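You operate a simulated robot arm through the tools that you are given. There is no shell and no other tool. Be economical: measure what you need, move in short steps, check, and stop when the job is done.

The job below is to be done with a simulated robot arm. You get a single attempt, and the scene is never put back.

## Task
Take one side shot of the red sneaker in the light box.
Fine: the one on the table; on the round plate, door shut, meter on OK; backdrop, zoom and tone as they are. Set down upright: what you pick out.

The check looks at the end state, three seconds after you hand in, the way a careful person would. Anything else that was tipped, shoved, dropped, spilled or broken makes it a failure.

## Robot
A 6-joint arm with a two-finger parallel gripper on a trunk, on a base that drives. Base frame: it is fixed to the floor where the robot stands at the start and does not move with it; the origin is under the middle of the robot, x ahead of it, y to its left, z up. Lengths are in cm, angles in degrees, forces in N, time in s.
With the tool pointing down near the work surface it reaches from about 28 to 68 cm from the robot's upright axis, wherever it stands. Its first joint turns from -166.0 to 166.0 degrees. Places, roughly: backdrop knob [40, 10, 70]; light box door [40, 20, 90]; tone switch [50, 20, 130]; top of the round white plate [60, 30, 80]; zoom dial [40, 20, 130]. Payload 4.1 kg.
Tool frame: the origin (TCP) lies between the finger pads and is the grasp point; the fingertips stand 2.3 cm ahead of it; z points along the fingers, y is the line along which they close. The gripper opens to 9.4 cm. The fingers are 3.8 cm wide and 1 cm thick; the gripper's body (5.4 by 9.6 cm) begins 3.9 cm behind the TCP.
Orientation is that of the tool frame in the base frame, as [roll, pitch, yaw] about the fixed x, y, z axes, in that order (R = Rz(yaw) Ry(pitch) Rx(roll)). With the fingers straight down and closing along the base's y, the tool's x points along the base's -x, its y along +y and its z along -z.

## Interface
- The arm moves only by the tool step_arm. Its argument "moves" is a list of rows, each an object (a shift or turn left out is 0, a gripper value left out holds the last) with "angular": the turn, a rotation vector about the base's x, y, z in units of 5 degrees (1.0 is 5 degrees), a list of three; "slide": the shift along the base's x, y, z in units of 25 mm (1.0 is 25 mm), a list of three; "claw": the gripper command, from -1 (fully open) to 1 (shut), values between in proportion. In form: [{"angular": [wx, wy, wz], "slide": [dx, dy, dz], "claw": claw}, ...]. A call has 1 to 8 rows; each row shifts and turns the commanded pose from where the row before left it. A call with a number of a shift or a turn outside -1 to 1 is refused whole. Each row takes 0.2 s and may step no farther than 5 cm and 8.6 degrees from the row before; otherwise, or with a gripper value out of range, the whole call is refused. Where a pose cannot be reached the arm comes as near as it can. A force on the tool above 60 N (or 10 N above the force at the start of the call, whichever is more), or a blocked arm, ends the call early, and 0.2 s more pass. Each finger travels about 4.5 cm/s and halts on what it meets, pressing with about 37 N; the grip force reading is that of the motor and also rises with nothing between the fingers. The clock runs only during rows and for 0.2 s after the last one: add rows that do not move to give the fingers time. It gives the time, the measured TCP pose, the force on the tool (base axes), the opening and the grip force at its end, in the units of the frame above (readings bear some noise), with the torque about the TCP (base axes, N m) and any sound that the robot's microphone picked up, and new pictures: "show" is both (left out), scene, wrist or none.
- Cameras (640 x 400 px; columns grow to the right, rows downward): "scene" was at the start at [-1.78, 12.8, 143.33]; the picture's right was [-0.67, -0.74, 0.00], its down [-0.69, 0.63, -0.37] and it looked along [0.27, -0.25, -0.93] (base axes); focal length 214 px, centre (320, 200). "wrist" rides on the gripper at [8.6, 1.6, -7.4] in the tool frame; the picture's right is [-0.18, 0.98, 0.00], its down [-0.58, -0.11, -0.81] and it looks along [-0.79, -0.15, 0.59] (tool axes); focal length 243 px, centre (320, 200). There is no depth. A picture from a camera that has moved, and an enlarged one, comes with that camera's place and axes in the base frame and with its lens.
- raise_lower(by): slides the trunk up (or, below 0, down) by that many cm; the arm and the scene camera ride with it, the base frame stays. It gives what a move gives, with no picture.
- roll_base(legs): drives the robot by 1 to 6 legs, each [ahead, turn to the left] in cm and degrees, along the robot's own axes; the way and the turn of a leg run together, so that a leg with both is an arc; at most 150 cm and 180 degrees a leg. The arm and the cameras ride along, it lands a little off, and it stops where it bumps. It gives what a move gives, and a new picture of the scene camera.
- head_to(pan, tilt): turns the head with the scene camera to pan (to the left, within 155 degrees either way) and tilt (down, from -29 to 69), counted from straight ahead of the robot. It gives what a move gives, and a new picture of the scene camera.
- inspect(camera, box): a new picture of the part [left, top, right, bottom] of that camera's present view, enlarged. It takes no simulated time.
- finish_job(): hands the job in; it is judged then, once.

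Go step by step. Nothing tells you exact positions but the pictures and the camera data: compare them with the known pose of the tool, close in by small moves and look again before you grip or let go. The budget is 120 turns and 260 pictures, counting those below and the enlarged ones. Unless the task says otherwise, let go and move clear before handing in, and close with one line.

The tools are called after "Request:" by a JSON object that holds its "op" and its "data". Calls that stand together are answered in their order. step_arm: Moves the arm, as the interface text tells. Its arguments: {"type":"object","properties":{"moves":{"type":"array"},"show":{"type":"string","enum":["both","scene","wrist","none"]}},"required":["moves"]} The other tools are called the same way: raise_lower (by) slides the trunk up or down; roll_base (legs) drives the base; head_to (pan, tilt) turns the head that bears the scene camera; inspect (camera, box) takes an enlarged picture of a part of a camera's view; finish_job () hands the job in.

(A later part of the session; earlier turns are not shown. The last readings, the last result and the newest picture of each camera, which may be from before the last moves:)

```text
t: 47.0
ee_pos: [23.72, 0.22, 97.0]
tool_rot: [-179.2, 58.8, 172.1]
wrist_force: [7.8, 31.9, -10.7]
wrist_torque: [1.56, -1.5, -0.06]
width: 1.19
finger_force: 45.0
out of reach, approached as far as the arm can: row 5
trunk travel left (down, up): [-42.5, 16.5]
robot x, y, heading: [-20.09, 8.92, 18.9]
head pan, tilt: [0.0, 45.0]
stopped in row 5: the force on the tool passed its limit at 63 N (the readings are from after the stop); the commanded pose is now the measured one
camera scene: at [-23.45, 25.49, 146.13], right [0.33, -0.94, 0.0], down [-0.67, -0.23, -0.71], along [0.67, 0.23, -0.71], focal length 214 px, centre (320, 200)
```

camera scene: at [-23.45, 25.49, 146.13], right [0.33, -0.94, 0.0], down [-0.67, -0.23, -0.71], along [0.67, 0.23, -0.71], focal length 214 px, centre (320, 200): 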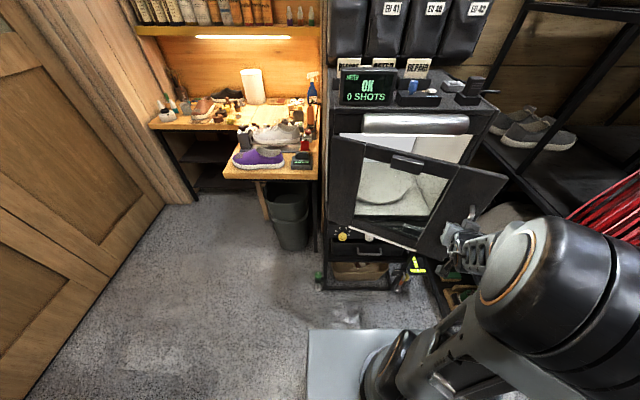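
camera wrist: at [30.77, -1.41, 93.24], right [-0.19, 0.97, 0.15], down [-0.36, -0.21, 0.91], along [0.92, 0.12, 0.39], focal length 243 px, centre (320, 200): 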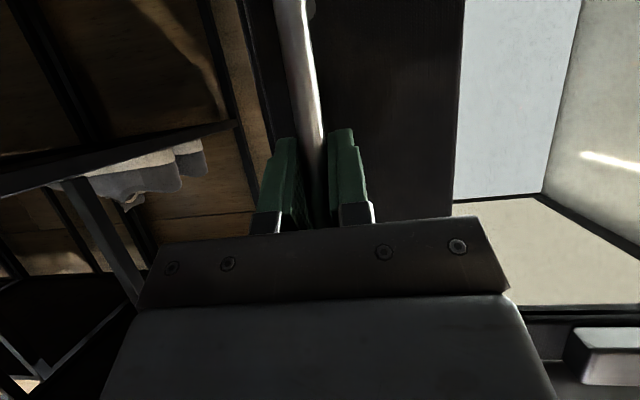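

Door is ~25° open and the arm is at its inner reach limit. I'll release the handle, then back the base up and regrip.

Request:
{"op": "step_arm", "data": {"moves": [{"claw": -1}, {"claw": -1}, {"claw": -1}, {"claw": -1}, {"claw": -1}], "show": "wrist"}}

Request:
{"op": "roll_base", "data": {"legs": [[-12, 0]]}}

```text
t: 48.2
ee_pos: [23.43, -0.33, 97.13]
tool_rot: [-179.3, 58.9, 171.7]
wrist_force: [-0.3, 0.1, 0.3]
wrist_torque: [0.02, 0.01, -0.02]
width: 9.41
finger_force: 0.0
trunk travel left (down, up): [-42.5, 16.5]
robot x, y, heading: [-20.4, 8.58, 18.7]
head pan, tilt: [0.0, 45.0]
camera wrist: at [13.05, 2.92, 93.46], right [0.25, 0.96, 0.15], down [-0.4, -0.04, 0.91], along [0.88, -0.29, 0.38], focal length 243 px, centre (320, 200)
```

wrist: 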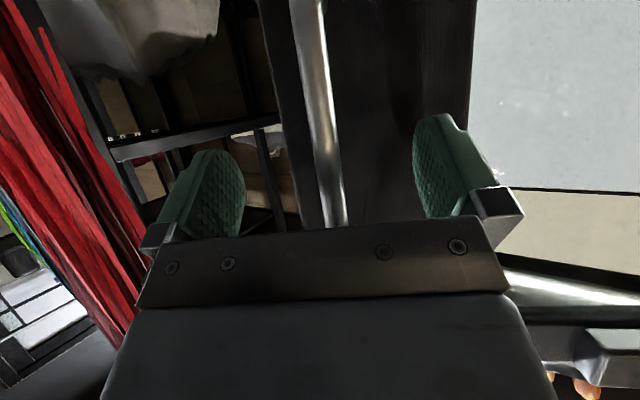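

```text
t: 49.5
ee_pos: [12.17, -4.28, 97.17]
tool_rot: [-179.2, 58.9, 171.6]
wrist_force: [-1.1, -0.2, 0.2]
wrist_torque: [0.01, 0.02, -0.02]
width: 9.42
finger_force: 0.0
trunk travel left (down, up): [-42.5, 16.5]
robot x, y, heading: [-31.47, 4.91, 18.5]
head pan, tilt: [0.0, 45.0]
camera scene: at [-34.84, 21.3, 146.19], right [0.32, -0.95, 0.0], down [-0.67, -0.23, -0.71], along [0.67, 0.23, -0.71], focal length 214 px, centre (320, 200)
```

scene: 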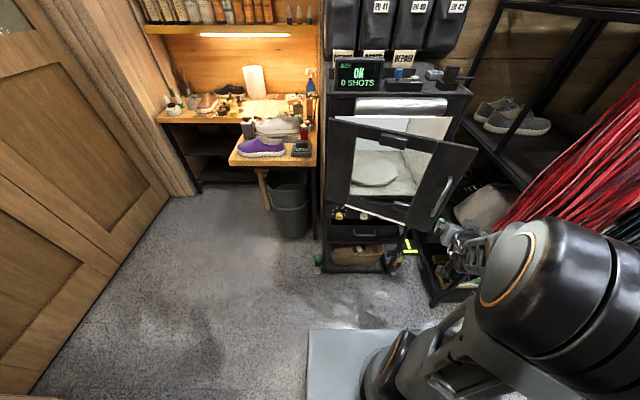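

Released cleanly. I'll back 10 cm more, then bring the gripper forward to regrip the handle at about (23.6, 0).

Request:
{"op": "roll_base", "data": {"legs": [[-10, 0]]}}

Request:
{"op": "step_arm", "data": {"moves": [{"slide": [0.6, 1, 0]}, {"slide": [0.9, 1, 0]}, {"slide": [0.95, 0.7, 0]}, {"slide": [0.95, 0, 0]}]}}

```text
t: 50.6
ee_pos: [2.56, -7.3, 97.23]
tool_rot: [-179.1, 59.0, 171.7]
wrist_force: [0.2, -0.1, -0.5]
wrist_torque: [0.04, 0.0, 0.0]
width: 9.39
finger_force: 0.0
trunk travel left (down, up): [-42.5, 16.5]
robot x, y, heading: [-41.03, 2.03, 18.7]
head pan, tilt: [0.0, 45.0]
camera scene: at [-44.37, 18.07, 146.19], right [0.32, -0.95, 0.0], down [-0.67, -0.23, -0.71], along [0.67, 0.23, -0.71], focal length 214 px, centre (320, 200)
```

scene: 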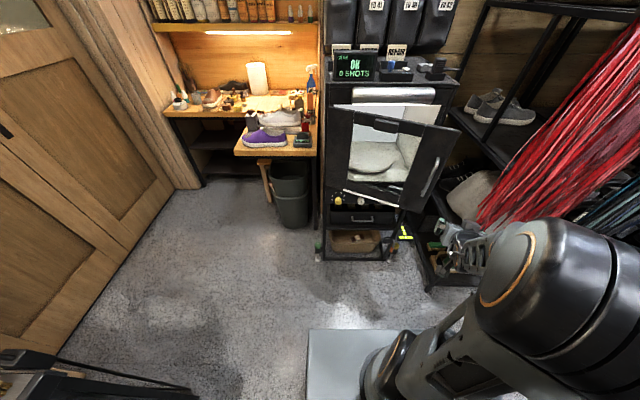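

```text
t: 51.6
ee_pos: [8.05, -6.46, 96.95]
tool_rot: [-179.7, 58.9, 171.7]
wrist_force: [-0.9, -0.3, -0.2]
wrist_torque: [-0.01, -0.03, 0.04]
width: 9.4
finger_force: 0.0
out of reach, approached as far as the arm can: row 1, 2, 3, 4
trunk travel left (down, up): [-42.5, 16.5]
robot x, y, heading: [-41.29, 2.0, 18.6]
head pan, tilt: [0.0, 45.0]
camera scene: at [-44.37, 18.07, 146.19], right [0.32, -0.95, 0.0], down [-0.67, -0.23, -0.71], along [0.67, 0.23, -0.71], focal length 214 px, centre (320, 200)
camera wrist: at [-2.32, -3.36, 93.4], right [0.24, 0.96, 0.15], down [-0.4, -0.05, 0.91], along [0.88, -0.28, 0.37], focal length 243 px, centre (320, 200)
```

scene: 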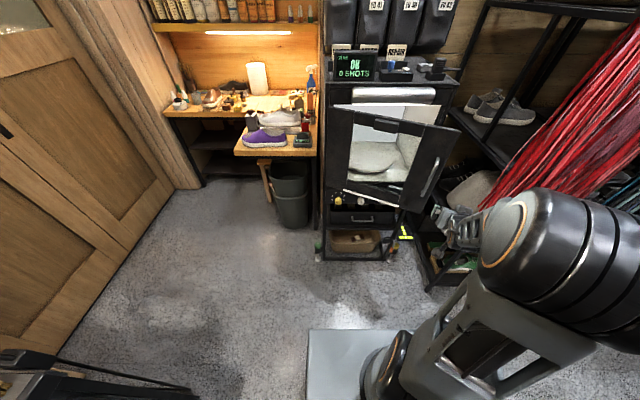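
wrist: 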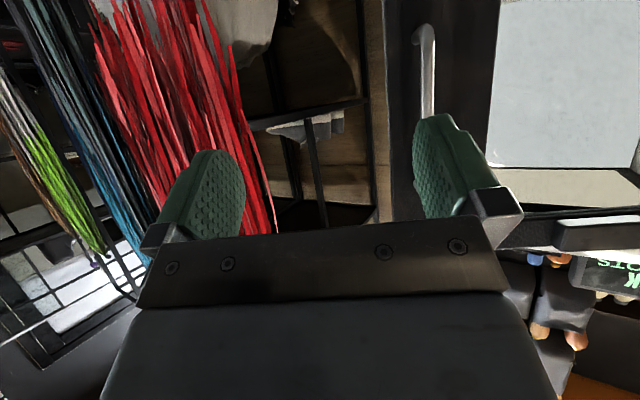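

The arm lagged near its inner limit; I'll continue forward and rotate the tool back slightly to see if it catches up.

Request:
{"op": "step_arm", "data": {"moves": [{"slide": [0.8, 0, 0], "angular": [0, 0, 0.5]}, {"slide": [0.8, 0, 0], "angular": [0, 0, 0.5]}], "show": "wrist"}}

```text
t: 52.2
ee_pos: [12.05, -6.58, 96.99]
tool_rot: [-179.2, 59.0, 176.7]
wrist_force: [0.1, -0.5, 0.9]
wrist_torque: [-0.01, 0.03, 0.0]
width: 9.38
finger_force: 0.0
trunk travel left (down, up): [-42.5, 16.5]
robot x, y, heading: [-41.3, 1.46, 19.0]
head pan, tilt: [0.0, 45.0]
camera wrist: at [1.45, -4.25, 93.35], right [0.16, 0.98, 0.15], down [-0.4, -0.08, 0.91], along [0.9, -0.21, 0.38], focal length 243 px, centre (320, 200)
```

wrist: 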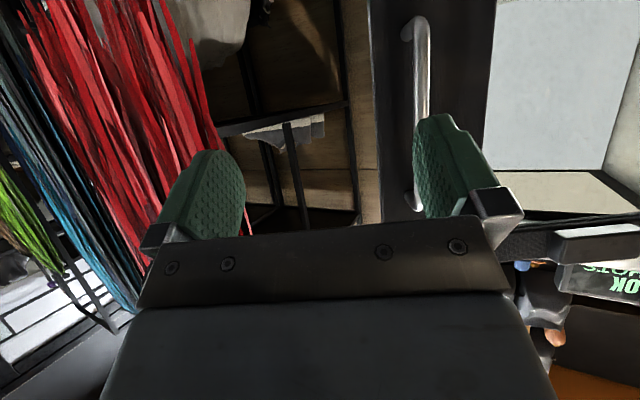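

Moving freely again. I'll align with the handle (y≈0) and move in.

Request:
{"op": "step_arm", "data": {"moves": [{"slide": [0.6, 0.9, 0]}, {"slide": [0.6, 0.9, 0]}, {"slide": [0.3, 0.9, 0]}], "show": "wrist"}}

```text
t: 53.0
ee_pos: [14.62, -3.13, 97.12]
tool_rot: [-179.6, 58.8, 176.7]
wrist_force: [0.6, -0.7, 0.3]
wrist_torque: [-0.02, 0.05, 0.02]
width: 9.4
finger_force: 0.0
out of reach, approached as far as the arm can: row 2, 3
trunk travel left (down, up): [-42.5, 16.5]
robot x, y, heading: [-40.96, 1.82, 18.8]
head pan, tilt: [0.0, 45.0]
camera wrist: at [3.87, -0.85, 93.52], right [0.16, 0.98, 0.16], down [-0.4, -0.08, 0.92], along [0.91, -0.2, 0.37], focal length 243 px, centre (320, 200)
```

wrist: 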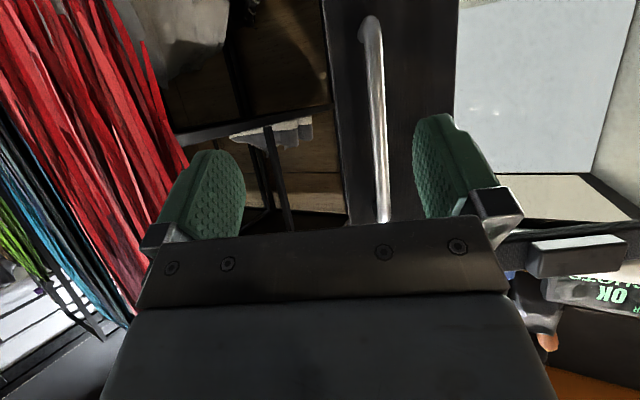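

The arm can't have the tool pointing right of its own azimuth. I'll yaw the tool left ~10° and go in toward (23.4, 0.4).

Request:
{"op": "step_arm", "data": {"moves": [{"slide": [0.2, 0, 0], "angular": [0, 0, 1]}, {"slide": [0.2, 0.4, 0], "angular": [0, 0, 1]}, {"slide": [0.6, 0.7, 0], "angular": [0, 0, 0.5]}, {"slide": [0.8, 0.3, 0]}, {"slide": [0.6, 0, 0]}], "show": "both"}}

```text
t: 54.2
ee_pos: [20.64, 0.53, 97.19]
tool_rot: [-179.3, 59.0, -170.9]
wrist_force: [0.4, 0.5, -0.3]
wrist_torque: [0.0, 0.0, 0.0]
width: 9.39
finger_force: 0.0
trunk travel left (down, up): [-42.5, 16.5]
robot x, y, heading: [-40.9, 1.5, 18.8]
head pan, tilt: [0.0, 45.0]
camera scene: at [-44.35, 18.07, 146.19], right [0.32, -0.95, 0.0], down [-0.67, -0.23, -0.71], along [0.67, 0.23, -0.71], focal length 214 px, centre (320, 200)
camera wrist: at [9.74, 0.39, 93.52], right [-0.05, 0.99, 0.15], down [-0.37, -0.16, 0.91], along [0.93, -0.01, 0.37], focal length 243 px, centre (320, 200)
```

scene: 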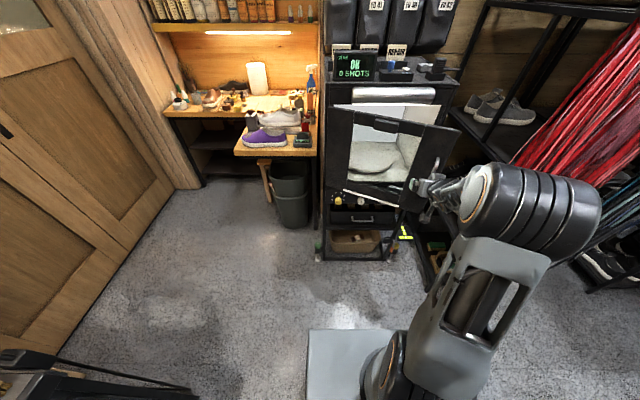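
wrist: 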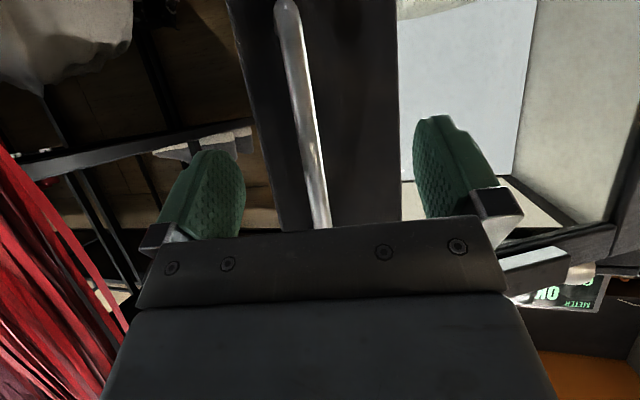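

Request:
{"op": "step_arm", "data": {"moves": [{"slide": [0.5, 0, 0]}, {"slide": [0.45, 0, 0]}, {"claw": 1}, {"claw": 1}, {"claw": 1}, {"claw": 1}, {"claw": 1}], "show": "wrist"}}

```text
t: 55.8
ee_pos: [22.96, 0.21, 97.18]
tool_rot: [-179.6, 59.1, -171.2]
wrist_force: [-1.7, -7.9, 0.8]
wrist_torque: [0.85, 0.25, -0.12]
width: 1.2
finger_force: 29.4
trunk travel left (down, up): [-42.5, 16.5]
robot x, y, heading: [-40.88, 1.89, 18.5]
head pan, tilt: [0.0, 45.0]
camera wrist: at [12.05, 0.16, 93.53], right [-0.05, 0.99, 0.15], down [-0.37, -0.16, 0.91], along [0.93, -0.01, 0.37], focal length 243 px, centre (320, 200)
```

wrist: 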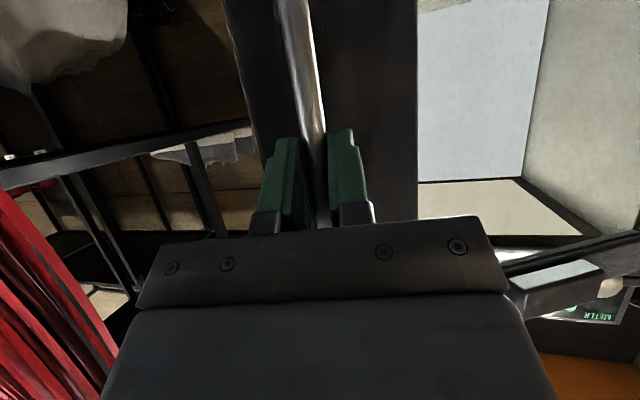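

Gripped again. Pull further along the arc keeping tool yaw fixed.

Request:
{"op": "step_arm", "data": {"moves": [{"slide": [-0.96, 0.2, 0]}, {"slide": [-0.92, 0.28, 0]}, {"slide": [-0.96, 0.32, 0]}, {"slide": [-0.88, 0.4, 0]}, {"slide": [-0.88, 0.44, 0]}], "show": "scene"}}

```text
t: 57.0
ee_pos: [11.55, 4.51, 97.07]
tool_rot: [-179.4, 59.1, -170.8]
wrist_force: [1.1, 1.7, 4.4]
wrist_torque: [1.88, 0.35, 0.24]
width: 1.2
finger_force: 44.9
trunk travel left (down, up): [-42.5, 16.5]
robot x, y, heading: [-40.77, 2.08, 18.9]
head pan, tilt: [0.0, 45.0]
camera scene: at [-44.39, 18.06, 146.2], right [0.32, -0.95, 0.0], down [-0.67, -0.23, -0.71], along [0.67, 0.23, -0.71], focal length 214 px, centre (320, 200)
```

scene: 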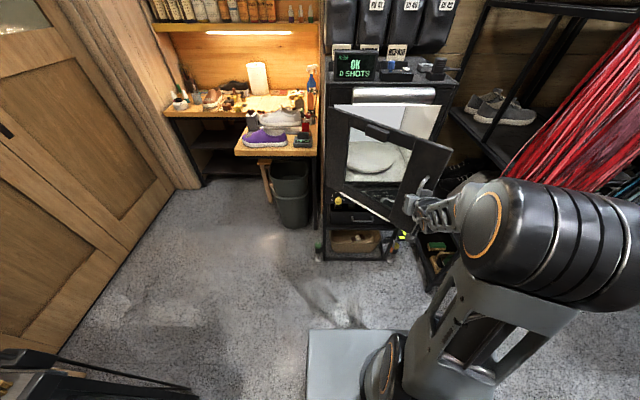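

Very low force: the arc fits. Continuing.

Request:
{"op": "step_arm", "data": {"moves": [{"slide": [-0.84, 0.48, 0]}, {"slide": [-0.84, 0.52, 0]}, {"slide": [-0.76, 0.56, 0]}, {"slide": [-0.76, 0.64, 0]}], "show": "scene"}}

```text
t: 57.8
ee_pos: [6.57, 7.66, 97.12]
tool_rot: [-179.5, 59.5, -169.6]
wrist_force: [20.6, 27.0, -13.8]
wrist_torque: [1.81, 0.43, 0.29]
width: 1.19
finger_force: 45.0
out of reach, approached as far as the arm can: row 3
trunk travel left (down, up): [-42.5, 16.5]
robot x, y, heading: [-41.09, 1.91, 19.5]
head pan, tilt: [0.0, 45.0]
stopped in row 3: the force on the tool passed its limit at 70 N (the readings are from after the stop); the commanded pose is now the measured one
camera scene: at [-44.02, 18.36, 146.13], right [0.33, -0.94, 0.0], down [-0.67, -0.24, -0.7], along [0.66, 0.23, -0.71], focal length 214 px, centre (320, 200)
```

scene: 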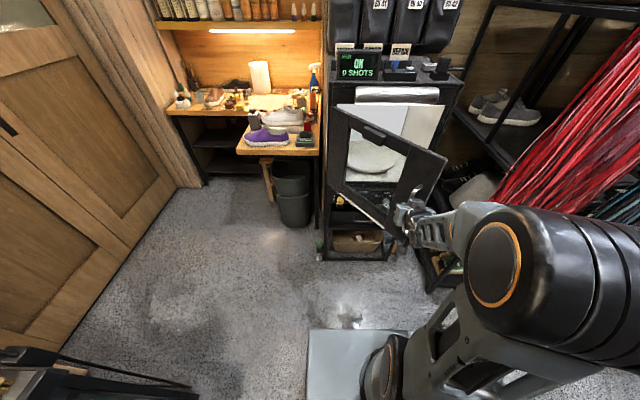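

Door is ~50° open, again at inner reach. I'll release, back away, and then push the door from its inner side later.

Request:
{"op": "step_arm", "data": {"moves": [{"claw": -1}, {"claw": -1}, {"claw": -1}, {"claw": -1}, {"claw": -1}], "show": "wrist"}}

Request:
{"op": "roll_base", "data": {"legs": [[-12, 0]]}}

```text
t: 59.0
ee_pos: [6.42, 7.29, 97.33]
tool_rot: [-179.5, 59.7, -170.0]
wrist_force: [-0.3, -0.8, -0.1]
wrist_torque: [0.0, 0.02, -0.02]
width: 9.4
finger_force: 0.0
trunk travel left (down, up): [-42.5, 16.5]
robot x, y, heading: [-41.26, 1.41, 19.0]
head pan, tilt: [0.0, 45.0]
camera wrist: at [-4.49, 6.99, 93.59], right [-0.07, 0.99, 0.15], down [-0.38, -0.17, 0.91], along [0.92, 0.01, 0.39], focal length 243 px, centre (320, 200)
```

wrist: 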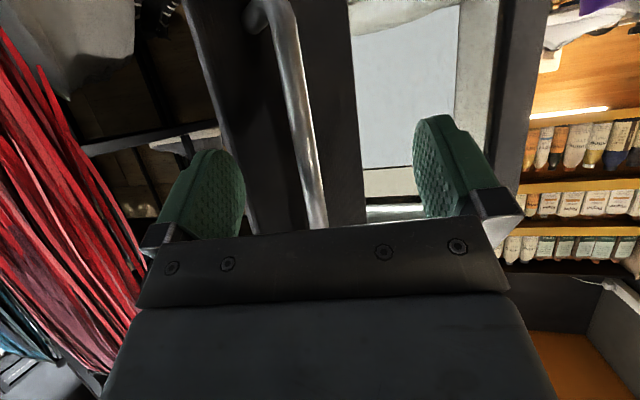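

```text
t: 60.2
ee_pos: [-5.12, 3.27, 97.33]
tool_rot: [-179.5, 59.6, -169.9]
wrist_force: [0.1, 0.3, 0.2]
wrist_torque: [-0.01, 0.02, 0.01]
width: 9.39
finger_force: 0.1
trunk travel left (down, up): [-42.5, 16.5]
robot x, y, heading: [-52.28, -1.96, 19.0]
head pan, tilt: [0.0, 45.0]
camera scene: at [-55.86, 14.11, 146.19], right [0.33, -0.95, 0.0], down [-0.67, -0.23, -0.71], along [0.67, 0.23, -0.71], focal length 214 px, centre (320, 200)
```

scene: 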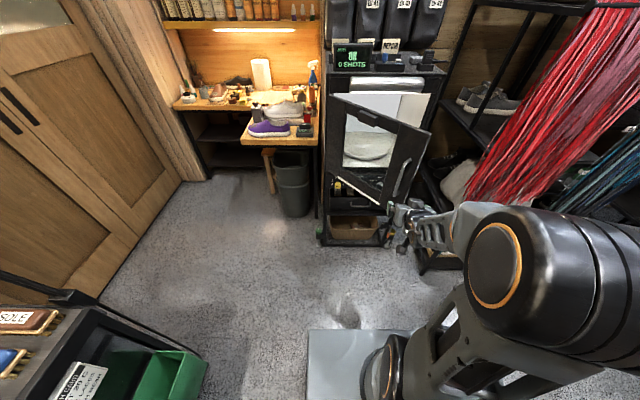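

Free and clear. I'll tuck the arm to the right side, then drive to (-24,-28) facing 60° so the gripper ends up on the door's inner side.

Request:
{"op": "step_arm", "data": {"moves": [{"slide": [-0.53, -0.92, 0.2]}, {"slide": [-0.53, -0.92, 0.2]}, {"slide": [-0.53, -0.92, 0.2]}, {"slide": [-0.53, -0.92, 0.2]}, {"slide": [-0.53, -0.92, 0.2], "claw": 1}, {"slide": [-0.53, -0.92, 0.2]}], "show": "none"}}

Request:
{"op": "roll_base", "data": {"legs": [[0, -61.6], [38.4, 0]]}}

```text
t: 61.6
ee_pos: [-12.05, -10.88, 100.62]
tool_rot: [-179.6, 59.7, -170.0]
wrist_force: [-0.2, -0.1, -0.7]
wrist_torque: [0.01, 0.0, -0.01]
width: 4.1
finger_force: 0.0
out of reach, approached as far as the arm can: row 3, 4
trunk travel left (down, up): [-42.5, 16.5]
robot x, y, heading: [-52.42, -2.59, 19.0]
head pan, tilt: [0.0, 45.0]
```

```text
t: 66.8
ee_pos: [-12.9, -68.03, 100.92]
tool_rot: [-179.4, 59.7, 128.2]
wrist_force: [-0.5, -0.9, -0.3]
wrist_torque: [0.02, 0.0, 0.0]
width: 0.01
finger_force: 37.3
trunk travel left (down, up): [-42.5, 16.5]
robot x, y, heading: [-24.47, -28.44, -43.0]
head pan, tilt: [0.0, 45.0]
camera scene: at [-11.49, -17.61, 146.19], right [-0.68, -0.73, 0.0], down [-0.52, 0.48, -0.71], along [0.52, -0.48, -0.71], focal length 214 px, centre (320, 200)
```

scene: 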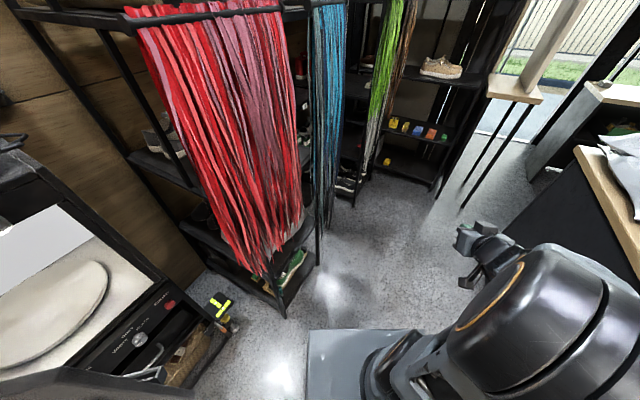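

Clear so far. Now turn left 100° to bring the gripper to the inner side of the door.

Request:
{"op": "roll_base", "data": {"legs": [[0, 70]]}}

Request:
{"op": "roll_base", "data": {"legs": [[0, 32]]}}

Request:
{"op": "head_to", "data": {"pan": -25, "tilt": 45}}

```text
t: 70.2
ee_pos: [16.86, -30.78, 100.96]
tool_rot: [-179.5, 59.7, -161.3]
wrist_force: [0.5, 0.3, 0.1]
wrist_torque: [0.02, -0.03, 0.0]
width: 0.0
finger_force: 36.8
trunk travel left (down, up): [-42.5, 16.5]
robot x, y, heading: [-24.43, -28.64, 27.8]
head pan, tilt: [0.0, 45.0]
camera scene: at [-30.19, -12.61, 146.19], right [0.46, -0.89, 0.0], down [-0.63, -0.33, -0.71], along [0.63, 0.33, -0.71], focal length 214 px, centre (320, 200)
```

scene: 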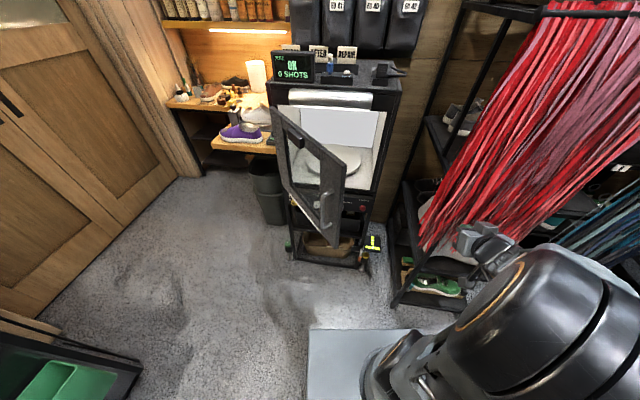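

```text
t: 72.2
ee_pos: [11.72, -8.48, 100.85]
tool_rot: [-179.5, 59.8, -129.3]
wrist_force: [0.1, -0.9, -0.5]
wrist_torque: [-0.03, 0.02, -0.01]
width: 0.0
finger_force: 37.1
trunk travel left (down, up): [-42.5, 16.5]
robot x, y, heading: [-24.42, -28.12, 59.9]
head pan, tilt: [0.0, 45.0]
camera scene: at [-37.66, -18.11, 146.19], right [0.86, -0.51, 0.0], down [-0.36, -0.61, -0.71], along [0.36, 0.61, -0.71], focal length 214 px, centre (320, 200)
```

scene: 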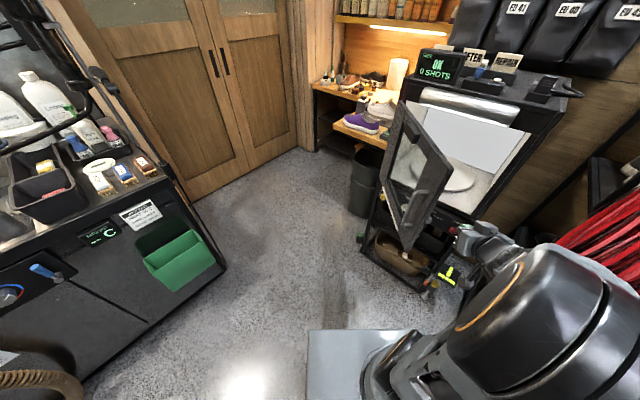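

```text
t: 73.1
ee_pos: [11.9, -8.52, 100.8]
tool_rot: [-179.4, 59.7, -129.4]
wrist_force: [0.2, -0.7, -0.1]
wrist_torque: [0.01, -0.03, 0.0]
width: 0.0
finger_force: 37.2
trunk travel left (down, up): [-42.5, 16.5]
robot x, y, heading: [-24.3, -28.11, 59.5]
head pan, tilt: [-25.0, 45.0]
camera scene: at [-35.08, -20.5, 146.19], right [0.57, -0.82, 0.0], down [-0.58, -0.4, -0.71], along [0.58, 0.4, -0.71], focal length 214 px, centre (320, 200)
```

scene: 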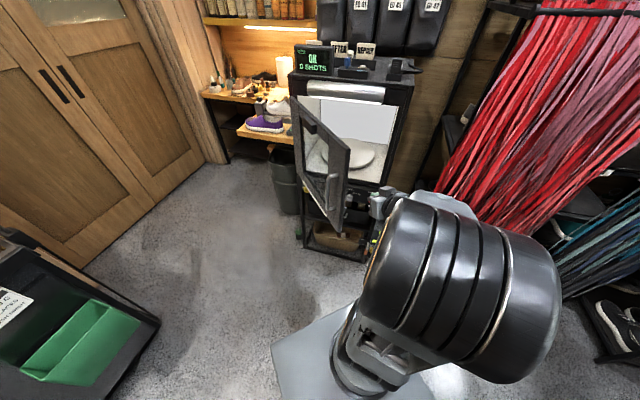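

Gripper is just right of the door's free edge. I'll move it in behind the door, then sweep left to push the door open past 90°.

Request:
{"op": "step_arm", "data": {"moves": [{"slide": [0.35, 0.85, -0.3]}, {"slide": [0.35, 0.85, -0.3]}, {"slide": [0.3, 0.85, 0]}, {"slide": [0.3, 0.85, 0]}], "show": "scene"}}

```text
t: 74.1
ee_pos: [15.06, 0.15, 99.33]
tool_rot: [-179.5, 59.7, -129.2]
wrist_force: [0.4, 0.5, 0.1]
wrist_torque: [-0.01, 0.0, 0.01]
width: 0.01
finger_force: 36.6
trunk travel left (down, up): [-42.5, 16.5]
robot x, y, heading: [-24.3, -28.14, 59.6]
head pan, tilt: [-25.0, 45.0]
camera scene: at [-35.08, -20.5, 146.19], right [0.57, -0.82, 0.0], down [-0.58, -0.4, -0.71], along [0.58, 0.4, -0.71], focal length 214 px, centre (320, 200)
```

scene: 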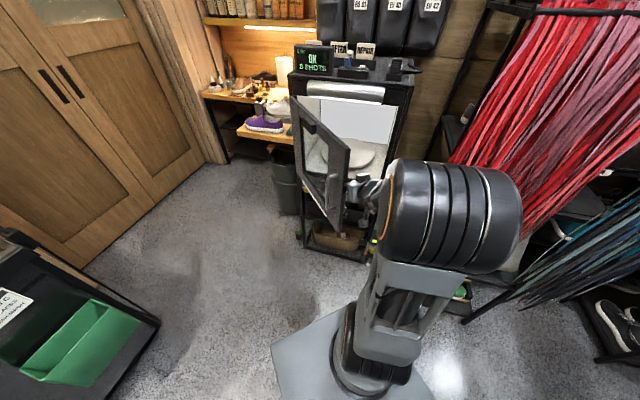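

Gripper is behind the door. Now sweep left.

Request:
{"op": "step_arm", "data": {"moves": [{"slide": [-0.6, 0.95, 0], "angular": [0, 0, 0.4]}, {"slide": [-0.6, 0.95, 0], "angular": [0, 0, 0.4]}, {"slide": [-0.6, 0.95, 0], "angular": [0, 0, 0.4]}, {"slide": [-0.6, 0.95, 0], "angular": [0, 0, 0.4]}, {"slide": [-0.6, 0.95, 0], "angular": [0, 0, 0.4]}, {"slide": [-0.6, 0.95, 0], "angular": [0, 0, 0.4]}], "show": "scene"}}

```text
t: 74.7
ee_pos: [12.24, 2.95, 99.44]
tool_rot: [-179.8, 59.6, -126.8]
wrist_force: [-22.7, -38.8, 15.6]
wrist_torque: [2.44, -1.14, 0.75]
width: 0.0
finger_force: 37.1
trunk travel left (down, up): [-42.5, 16.5]
robot x, y, heading: [-24.62, -28.23, 59.3]
head pan, tilt: [-25.0, 45.0]
stopped in row 2: the force on the tool passed its limit at 71 N (the readings are from after the stop); the commanded pose is now the measured one
camera scene: at [-35.51, -21.22, 146.23], right [0.56, -0.83, 0.0], down [-0.58, -0.4, -0.71], along [0.59, 0.4, -0.7], focal length 214 px, centre (320, 200)
```

scene: 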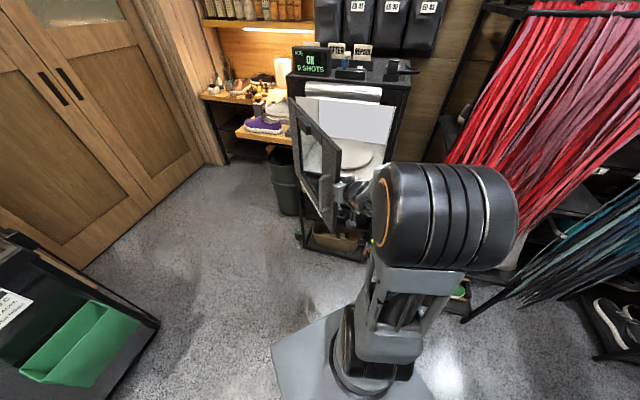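

The fingertips dug in head-on into the door. I'll back off a little along the tool and push on tangent nearer the free edge.

Request:
{"op": "step_arm", "data": {"moves": [{"slide": [-0.1, -0.9, 0]}, {"slide": [-0.3, -0.9, 0]}, {"slide": [-0.6, 0.2, 0], "angular": [0, 0, 0.5]}, {"slide": [-0.8, 0.5, 0], "angular": [0, 0, 0.5]}], "show": "both"}}

Request:
{"op": "inspect", "data": {"camera": "scene", "box": [260, 60, 460, 260]}}

```text
t: 75.7
ee_pos: [7.95, 0.86, 99.1]
tool_rot: [-179.7, 59.1, -121.3]
wrist_force: [-0.5, -0.6, 0.0]
wrist_torque: [-0.01, 0.01, 0.01]
width: 0.01
finger_force: 37.2
trunk travel left (down, up): [-42.5, 16.5]
robot x, y, heading: [-24.36, -28.6, 59.4]
head pan, tilt: [-25.0, 45.0]
camera scene: at [-35.1, -20.54, 146.19], right [0.57, -0.82, 0.0], down [-0.58, -0.4, -0.71], along [0.58, 0.4, -0.71], focal length 214 px, centre (320, 200)
camera wrist: at [1.01, -7.6, 95.34], right [-0.79, 0.6, 0.15], down [-0.12, -0.39, 0.91], along [0.6, 0.7, 0.38], focal length 243 px, centre (320, 200)
```

scene: 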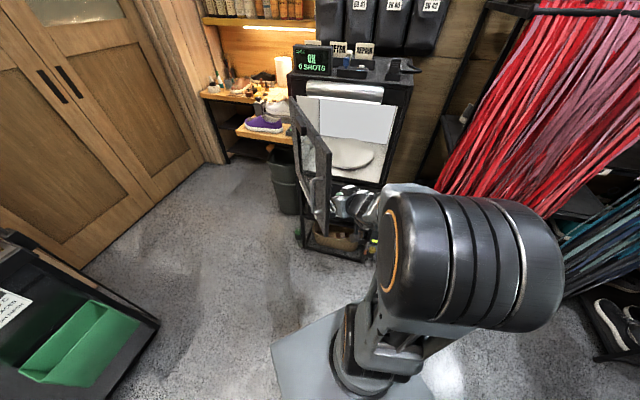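
wrist: 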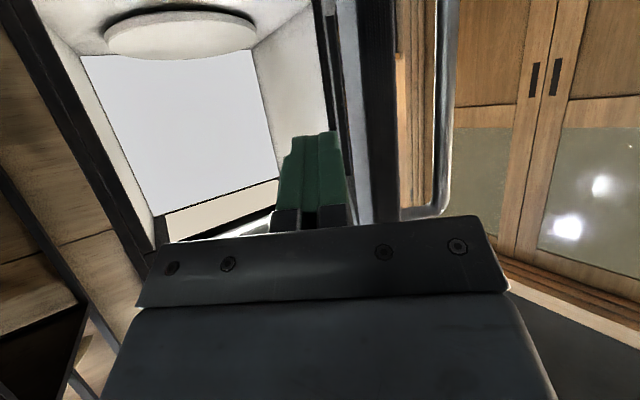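

```text
2.00 times, centred on (360, 160) of scene
camera zoom: at [-35.1, -20.54, 146.19], right [0.57, -0.82, 0.0], down [-0.58, -0.4, -0.71], along [0.58, 0.4, -0.71], focal length 429 px, centre (240, 280)
```

zoom: 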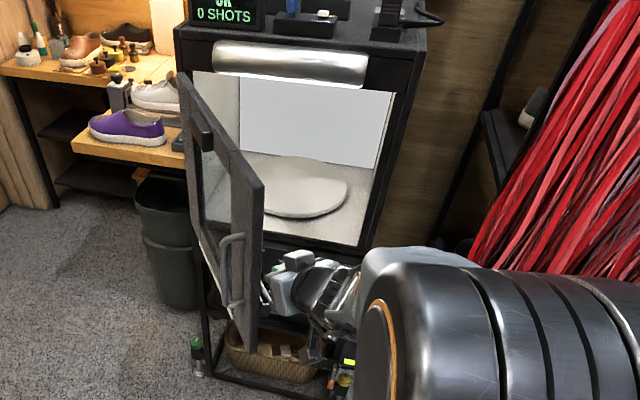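

The door moved to ~65°. Continue pushing left.

Request:
{"op": "step_arm", "data": {"moves": [{"slide": [-0.65, 0.7, 0], "angular": [0, 0, 0.4]}, {"slide": [-0.65, 0.7, 0], "angular": [0, 0, 0.4]}, {"slide": [-0.6, 0.8, 0], "angular": [0, 0, 0.4]}, {"slide": [-0.55, 0.85, 0], "angular": [0, 0, 0.4]}, {"slide": [-0.5, 0.85, 0], "angular": [0, 0, 0.4]}], "show": "both"}}

```text
t: 76.9
ee_pos: [0.84, 10.72, 99.02]
tool_rot: [-179.6, 59.2, -111.3]
wrist_force: [0.3, -0.3, 0.2]
wrist_torque: [-0.01, 0.0, 0.01]
width: 0.0
finger_force: 37.3
out of reach, approached as far as the arm can: row 1
trunk travel left (down, up): [-42.5, 16.5]
robot x, y, heading: [-24.51, -28.5, 59.3]
head pan, tilt: [-25.0, 45.0]
camera scene: at [-35.1, -20.54, 146.19], right [0.57, -0.82, 0.0], down [-0.58, -0.4, -0.71], along [0.58, 0.4, -0.71], focal length 214 px, centre (320, 200)
camera wrist: at [-4.6, 1.17, 95.39], right [-0.88, 0.45, 0.15], down [-0.05, -0.4, 0.91], along [0.47, 0.8, 0.38], focal length 243 px, centre (320, 200)
```

scene: 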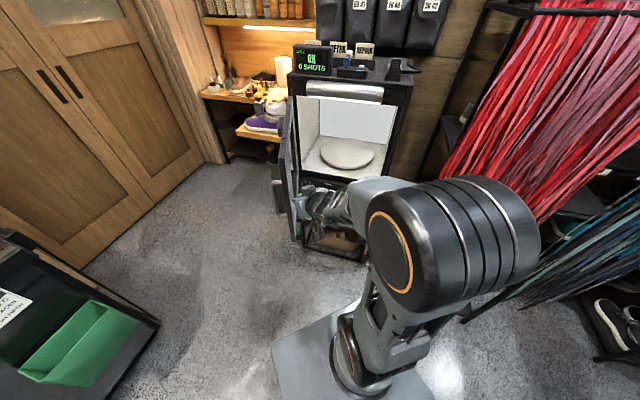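
wrist: 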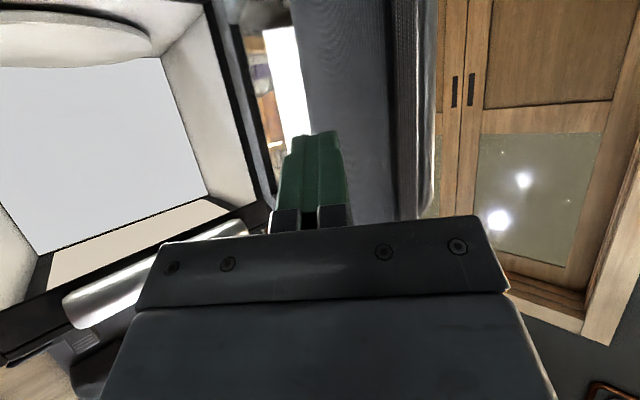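

Door is near 85–90°. A bit more.

Request:
{"op": "step_arm", "data": {"moves": [{"slide": [-0.35, 0.95, 0], "angular": [0, 0, 0.3]}, {"slide": [-0.3, 0.95, 0], "angular": [0, 0, 0.3]}, {"slide": [-0.25, 0.95, 0], "angular": [0, 0, 0.3]}, {"slide": [-0.2, 0.95, 0], "angular": [0, 0, 0.3]}, {"slide": [-0.15, 0.95, 0], "angular": [0, 0, 0.3]}], "show": "scene"}}

Request:
{"op": "inspect", "data": {"camera": "scene", "box": [240, 50, 440, 270]}}

```text
t: 78.1
ee_pos: [-2.31, 22.69, 99.05]
tool_rot: [-179.6, 59.1, -103.8]
wrist_force: [0.3, 0.3, 0.0]
wrist_torque: [0.0, 0.03, 0.01]
width: 0.02
finger_force: 36.9
trunk travel left (down, up): [-42.5, 16.5]
robot x, y, heading: [-24.55, -28.31, 59.5]
head pan, tilt: [-25.0, 45.0]
camera scene: at [-35.1, -20.53, 146.19], right [0.57, -0.82, 0.0], down [-0.58, -0.4, -0.71], along [0.58, 0.4, -0.71], focal length 214 px, centre (320, 200)
```

scene: 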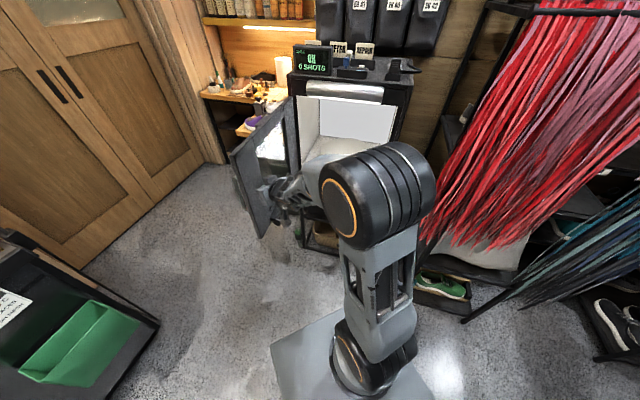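

```text
1.82 times, centred on (340, 160) of scene
camera zoom: at [-35.1, -20.53, 146.19], right [0.57, -0.82, 0.0], down [-0.58, -0.4, -0.71], along [0.58, 0.4, -0.71], focal length 390 px, centre (284, 273)
```

zoom: 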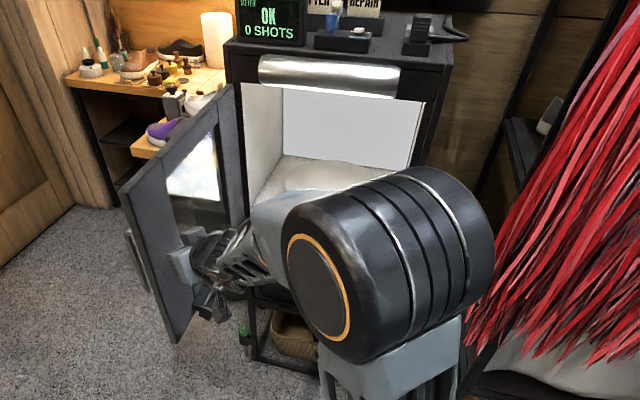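

Request:
{"op": "step_arm", "data": {"moves": [{"slide": [-0.1, 0.95, 0], "angular": [0, 0, 0.2]}, {"slide": [-0.05, 0.95, 0], "angular": [0, 0, 0.2]}, {"slide": [0, 0.95, 0], "angular": [0, 0, 0.2]}, {"slide": [0, 0.95, 0]}, {"slide": [0, 0.95, 0]}], "show": "scene"}}

```text
t: 79.3
ee_pos: [-2.57, 34.53, 99.16]
tool_rot: [-179.6, 59.0, -100.9]
wrist_force: [-0.1, -0.3, -0.6]
wrist_torque: [-0.01, 0.02, -0.02]
width: 0.0
finger_force: 37.2
trunk travel left (down, up): [-42.5, 16.5]
robot x, y, heading: [-24.27, -28.66, 59.4]
head pan, tilt: [-25.0, 45.0]
camera scene: at [-35.1, -20.53, 146.19], right [0.57, -0.82, 0.0], down [-0.58, -0.4, -0.71], along [0.58, 0.4, -0.71], focal length 214 px, centre (320, 200)
```

scene: 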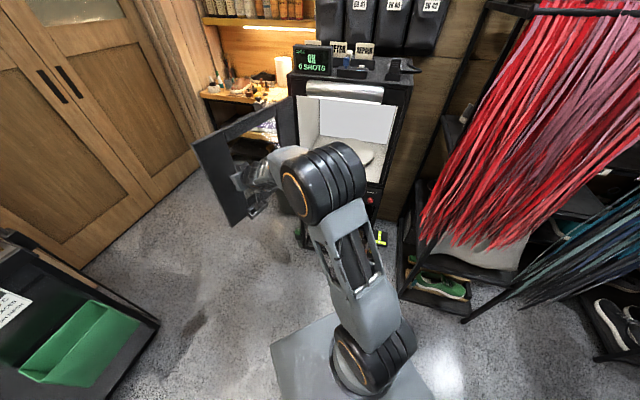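

Door is ~110° open. Now retract the arm and go for the sneaker: reverse to about (-36,-62), then turn to face the table.

Request:
{"op": "step_arm", "data": {"moves": [{"slide": [0, -1, 0]}, {"slide": [0, -1, 0]}, {"slide": [-0.1, -1, 0]}, {"slide": [-0.1, -1, 0]}, {"slide": [-0.1, -1, 0], "claw": -1}, {"slide": [-0.1, -1, 0]}, {"slide": [-0.1, -1, 0]}, {"slide": [-0.1, -1, 0]}], "show": "none"}}

Request:
{"op": "step_arm", "data": {"moves": [{"slide": [-0.1, -1, 0]}, {"slide": [-0.1, -1, 0]}, {"slide": [-0.1, -1, 0.2]}], "show": "scene"}}

Request:
{"op": "roll_base", "data": {"legs": [[0, 11.3], [-35.4, 0]]}}

Request:
{"op": "head_to", "data": {"pan": 100, "tilt": 50}}

```text
t: 81.1
ee_pos: [-4.04, 14.37, 99.12]
tool_rot: [-179.6, 59.1, -100.9]
wrist_force: [-0.2, -0.4, -0.2]
wrist_torque: [-0.05, 0.0, 0.02]
width: 8.66
finger_force: 0.0
trunk travel left (down, up): [-42.5, 16.5]
robot x, y, heading: [-24.3, -28.46, 59.6]
head pan, tilt: [-25.0, 45.0]
```

```text
t: 81.9
ee_pos: [-3.01, 9.34, 100.8]
tool_rot: [-179.6, 59.1, -100.9]
wrist_force: [0.5, 0.6, 0.9]
wrist_torque: [0.02, 0.01, -0.03]
width: 9.42
finger_force: 0.1
out of reach, approached as far as the arm can: row 2, 3
trunk travel left (down, up): [-42.5, 16.5]
robot x, y, heading: [-24.32, -28.25, 59.5]
head pan, tilt: [-25.0, 45.0]
camera scene: at [-35.1, -20.54, 146.19], right [0.57, -0.82, 0.0], down [-0.58, -0.4, -0.71], along [0.58, 0.4, -0.71], focal length 214 px, centre (320, 200)
```

scene: 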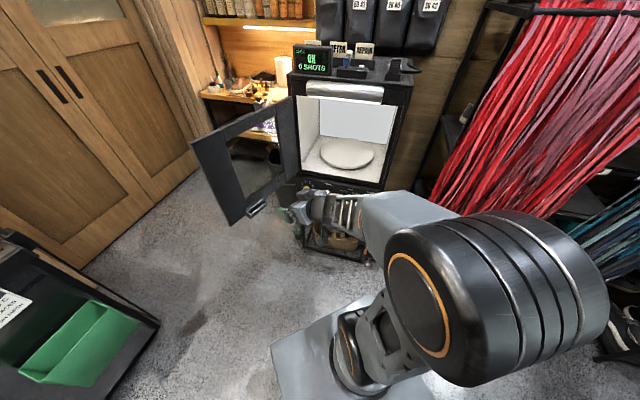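

```text
t: 84.8
ee_pos: [-20.61, -17.95, 100.81]
tool_rot: [-179.6, 59.1, -90.5]
wrist_force: [-1.1, 0.1, -0.5]
wrist_torque: [0.0, 0.02, -0.02]
width: 9.4
finger_force: 0.0
trunk travel left (down, up): [-42.5, 16.5]
robot x, y, heading: [-34.72, -58.9, 69.8]
head pan, tilt: [-25.0, 45.0]
stopped in leg 2: the robot was blocked; the commanded pose is now the measured one
camera scene: at [-46.63, -53.14, 146.18], right [0.71, -0.71, 0.0], down [-0.5, -0.5, -0.71], along [0.5, 0.5, -0.71], focal length 214 px, centre (320, 200)
```

scene: 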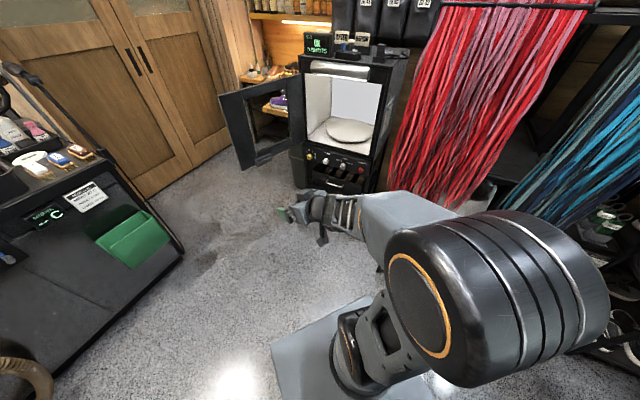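

```text
t: 86.8
ee_pos: [-20.47, -17.81, 100.82]
tool_rot: [-179.7, 59.1, -90.4]
wrist_force: [-0.8, -1.3, 0.2]
wrist_torque: [0.01, -0.01, 0.03]
width: 9.39
finger_force: 0.1
trunk travel left (down, up): [-42.5, 16.5]
robot x, y, heading: [-34.82, -58.64, 69.8]
head pan, tilt: [100.0, 50.0]
camera scene: at [-59.93, -57.51, 145.5], right [0.18, 0.98, 0.0], down [0.75, -0.13, -0.64], along [-0.63, 0.11, -0.77], focal length 214 px, centre (320, 200)
```

scene: 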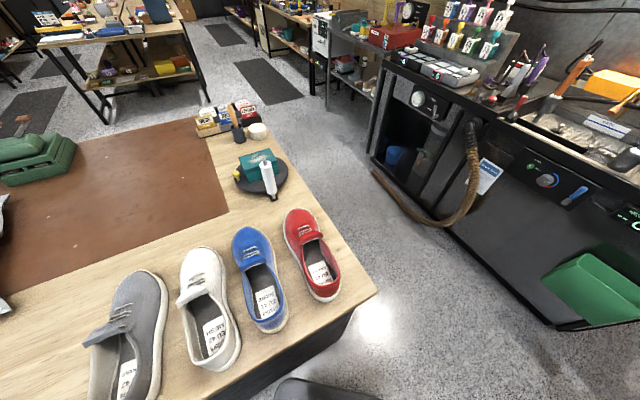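

The base bumped softly (rear corner on table block), shoes are unmoved. Now a great view; let me zoom on the red sneaker.

Request:
{"op": "inspect", "data": {"camera": "scene", "box": [160, 180, 400, 380]}}

Request:
{"op": "inspect", "data": {"camera": "scene", "box": [270, 200, 350, 310]}}

```text
2.00 times, centred on (280, 280) of scene
camera zoom: at [-59.93, -57.51, 145.5], right [0.18, 0.98, 0.0], down [0.75, -0.13, -0.64], along [-0.63, 0.11, -0.77], focal length 429 px, centre (400, 40)
```

zoom: 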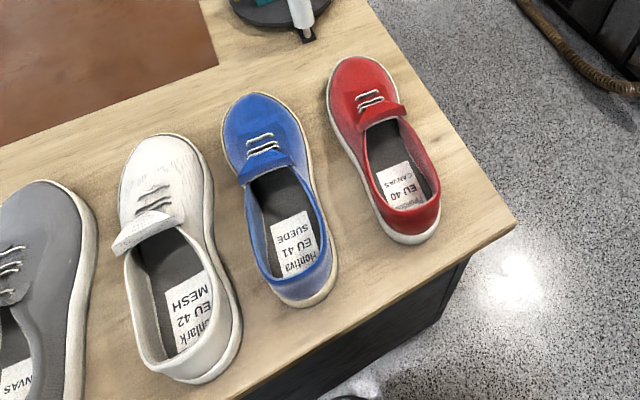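

```text
3.64 times, centred on (310, 255) of scene
camera zoom: at [-59.93, -57.51, 145.5], right [0.18, 0.98, 0.0], down [0.75, -0.13, -0.64], along [-0.63, 0.11, -0.77], focal length 780 px, centre (356, 0)
```

zoom: 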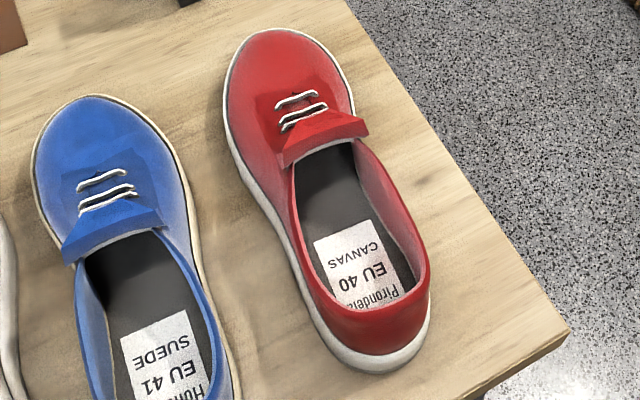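

Table top works out at z≈88.5, red shoe (EU 40) heel at (-73.9,-53.8), toe at (-101.4,-57.4), bearing ≈187°. I'll manoeuvre to about (-17.5,-50) facing 187°.

Request:
{"op": "roll_base", "data": {"legs": [[25, 0], [0, -130], [17, 0], [0, -113]]}}

Request:
{"op": "head_to", "data": {"pan": 0, "tilt": 45}}

```text
t: 99.8
ee_pos: [-60.49, -56.95, 100.85]
tool_rot: [-179.6, 59.1, 27.7]
wrist_force: [0.7, -0.4, 0.4]
wrist_torque: [0.0, 0.02, -0.01]
width: 9.41
finger_force: 0.1
trunk travel left (down, up): [-42.5, 16.5]
robot x, y, heading: [-17.79, -49.83, -172.1]
head pan, tilt: [100.0, 50.0]
camera scene: at [-6.87, -73.21, 145.5], right [-0.95, -0.31, 0.0], down [-0.24, 0.73, -0.64], along [0.2, -0.61, -0.77], focal length 214 px, centre (320, 200)
```

scene: 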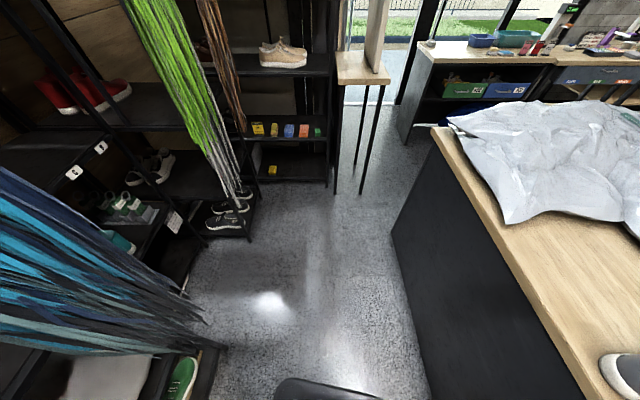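

```text
t: 101.6
ee_pos: [-60.48, -56.9, 100.86]
tool_rot: [-179.6, 59.2, 27.8]
wrist_force: [0.0, 0.2, 0.0]
wrist_torque: [-0.01, -0.04, 0.0]
width: 9.4
finger_force: 0.0
trunk travel left (down, up): [-42.5, 16.5]
robot x, y, heading: [-17.71, -50.02, -171.7]
head pan, tilt: [0.0, 45.0]
camera scene: at [-17.3, -67.02, 146.19], right [-0.14, 0.99, 0.0], down [0.7, 0.1, -0.71], along [-0.7, -0.1, -0.71], focal length 214 px, centre (320, 200)
```

scene: 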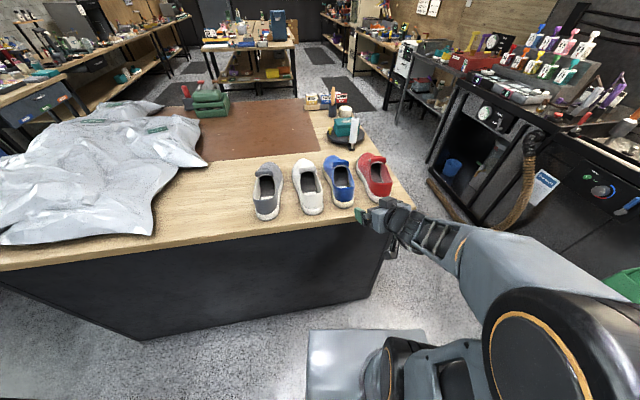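

In position, facing the table. Zoom to triangulate the red shoe from here.

Request:
{"op": "inspect", "data": {"camera": "scene", "box": [310, 130, 430, 230]}}

```text
4.00 times, centred on (370, 180) of scene
camera zoom: at [-17.3, -67.02, 146.19], right [-0.14, 0.99, 0.0], down [0.7, 0.1, -0.71], along [-0.7, -0.1, -0.71], focal length 858 px, centre (120, 280)
```

zoom: 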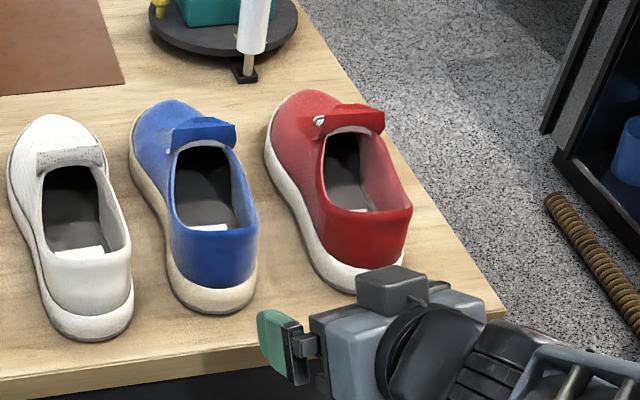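

Shoe: heel (-74.5,-53.9), toe (-102,-57.8), bearing 188°. I'll align the tool (heading 188°, 45° down) behind and above the heel.

Request:
{"op": "step_arm", "data": {"moves": [{"slide": [-0.55, 0.42, 0.5], "angular": [0, 0, -0.985]}, {"slide": [-0.55, 0.42, 0.5], "angular": [0, 0, -0.985]}, {"slide": [-0.55, 0.42, 0.4], "angular": [0, 0, -0.985]}, {"slide": [-0.55, 0.42, 0.4], "angular": [0, 0, -0.985]}, {"angular": [0.13, -0.92, 0]}, {"angular": [0.13, -0.92, 0]}, {"angular": [0.13, -0.92, 0]}]}}

Request:
{"op": "inspect", "data": {"camera": "scene", "box": [310, 130, 430, 230]}}

```text
t: 103.2
ee_pos: [-65.87, -53.2, 105.36]
tool_rot: [179.0, 49.1, 8.1]
wrist_force: [0.1, 0.4, -0.8]
wrist_torque: [-0.01, 0.02, -0.01]
width: 9.4
finger_force: 0.1
out of reach, approached as far as the arm can: row 6
trunk travel left (down, up): [-42.5, 16.5]
robot x, y, heading: [-17.81, -50.41, -172.1]
head pan, tilt: [0.0, 45.0]
camera scene: at [-17.3, -67.01, 146.19], right [-0.14, 0.99, 0.0], down [0.7, 0.1, -0.71], along [-0.7, -0.1, -0.71], focal length 214 px, centre (320, 200)
camera wrist: at [-54.45, -53.09, 103.65], right [0.03, -0.99, 0.15], down [0.21, 0.15, 0.97], along [-0.98, 0.0, 0.21], focal length 243 px, centre (320, 200)
```

scene: 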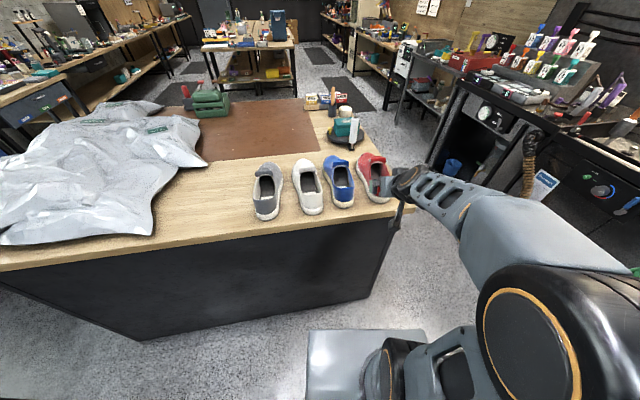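
wrist: 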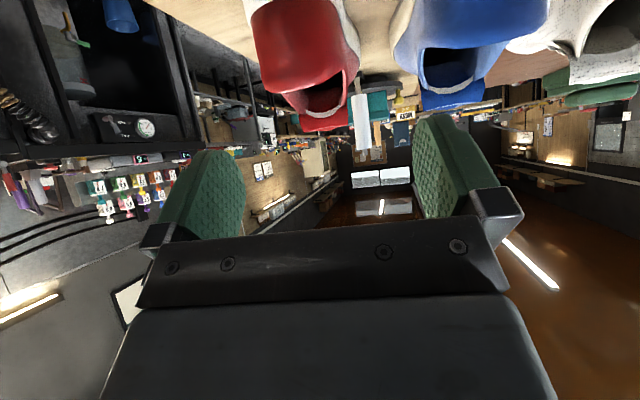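

```text
4.00 times, centred on (370, 180) of scene
camera zoom: at [-17.3, -67.01, 146.19], right [-0.14, 0.99, 0.0], down [0.7, 0.1, -0.71], along [-0.7, -0.1, -0.71], focal length 858 px, centre (120, 280)
```

zoom: 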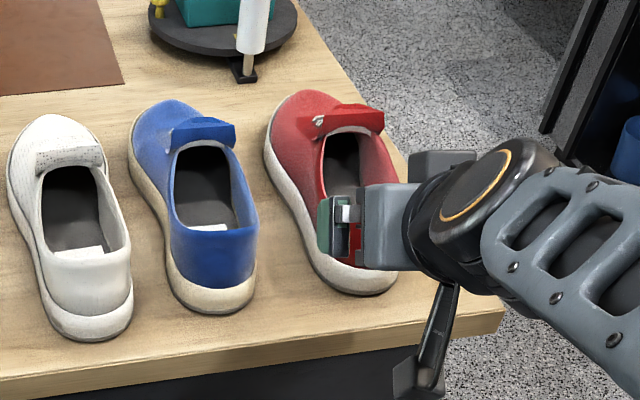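

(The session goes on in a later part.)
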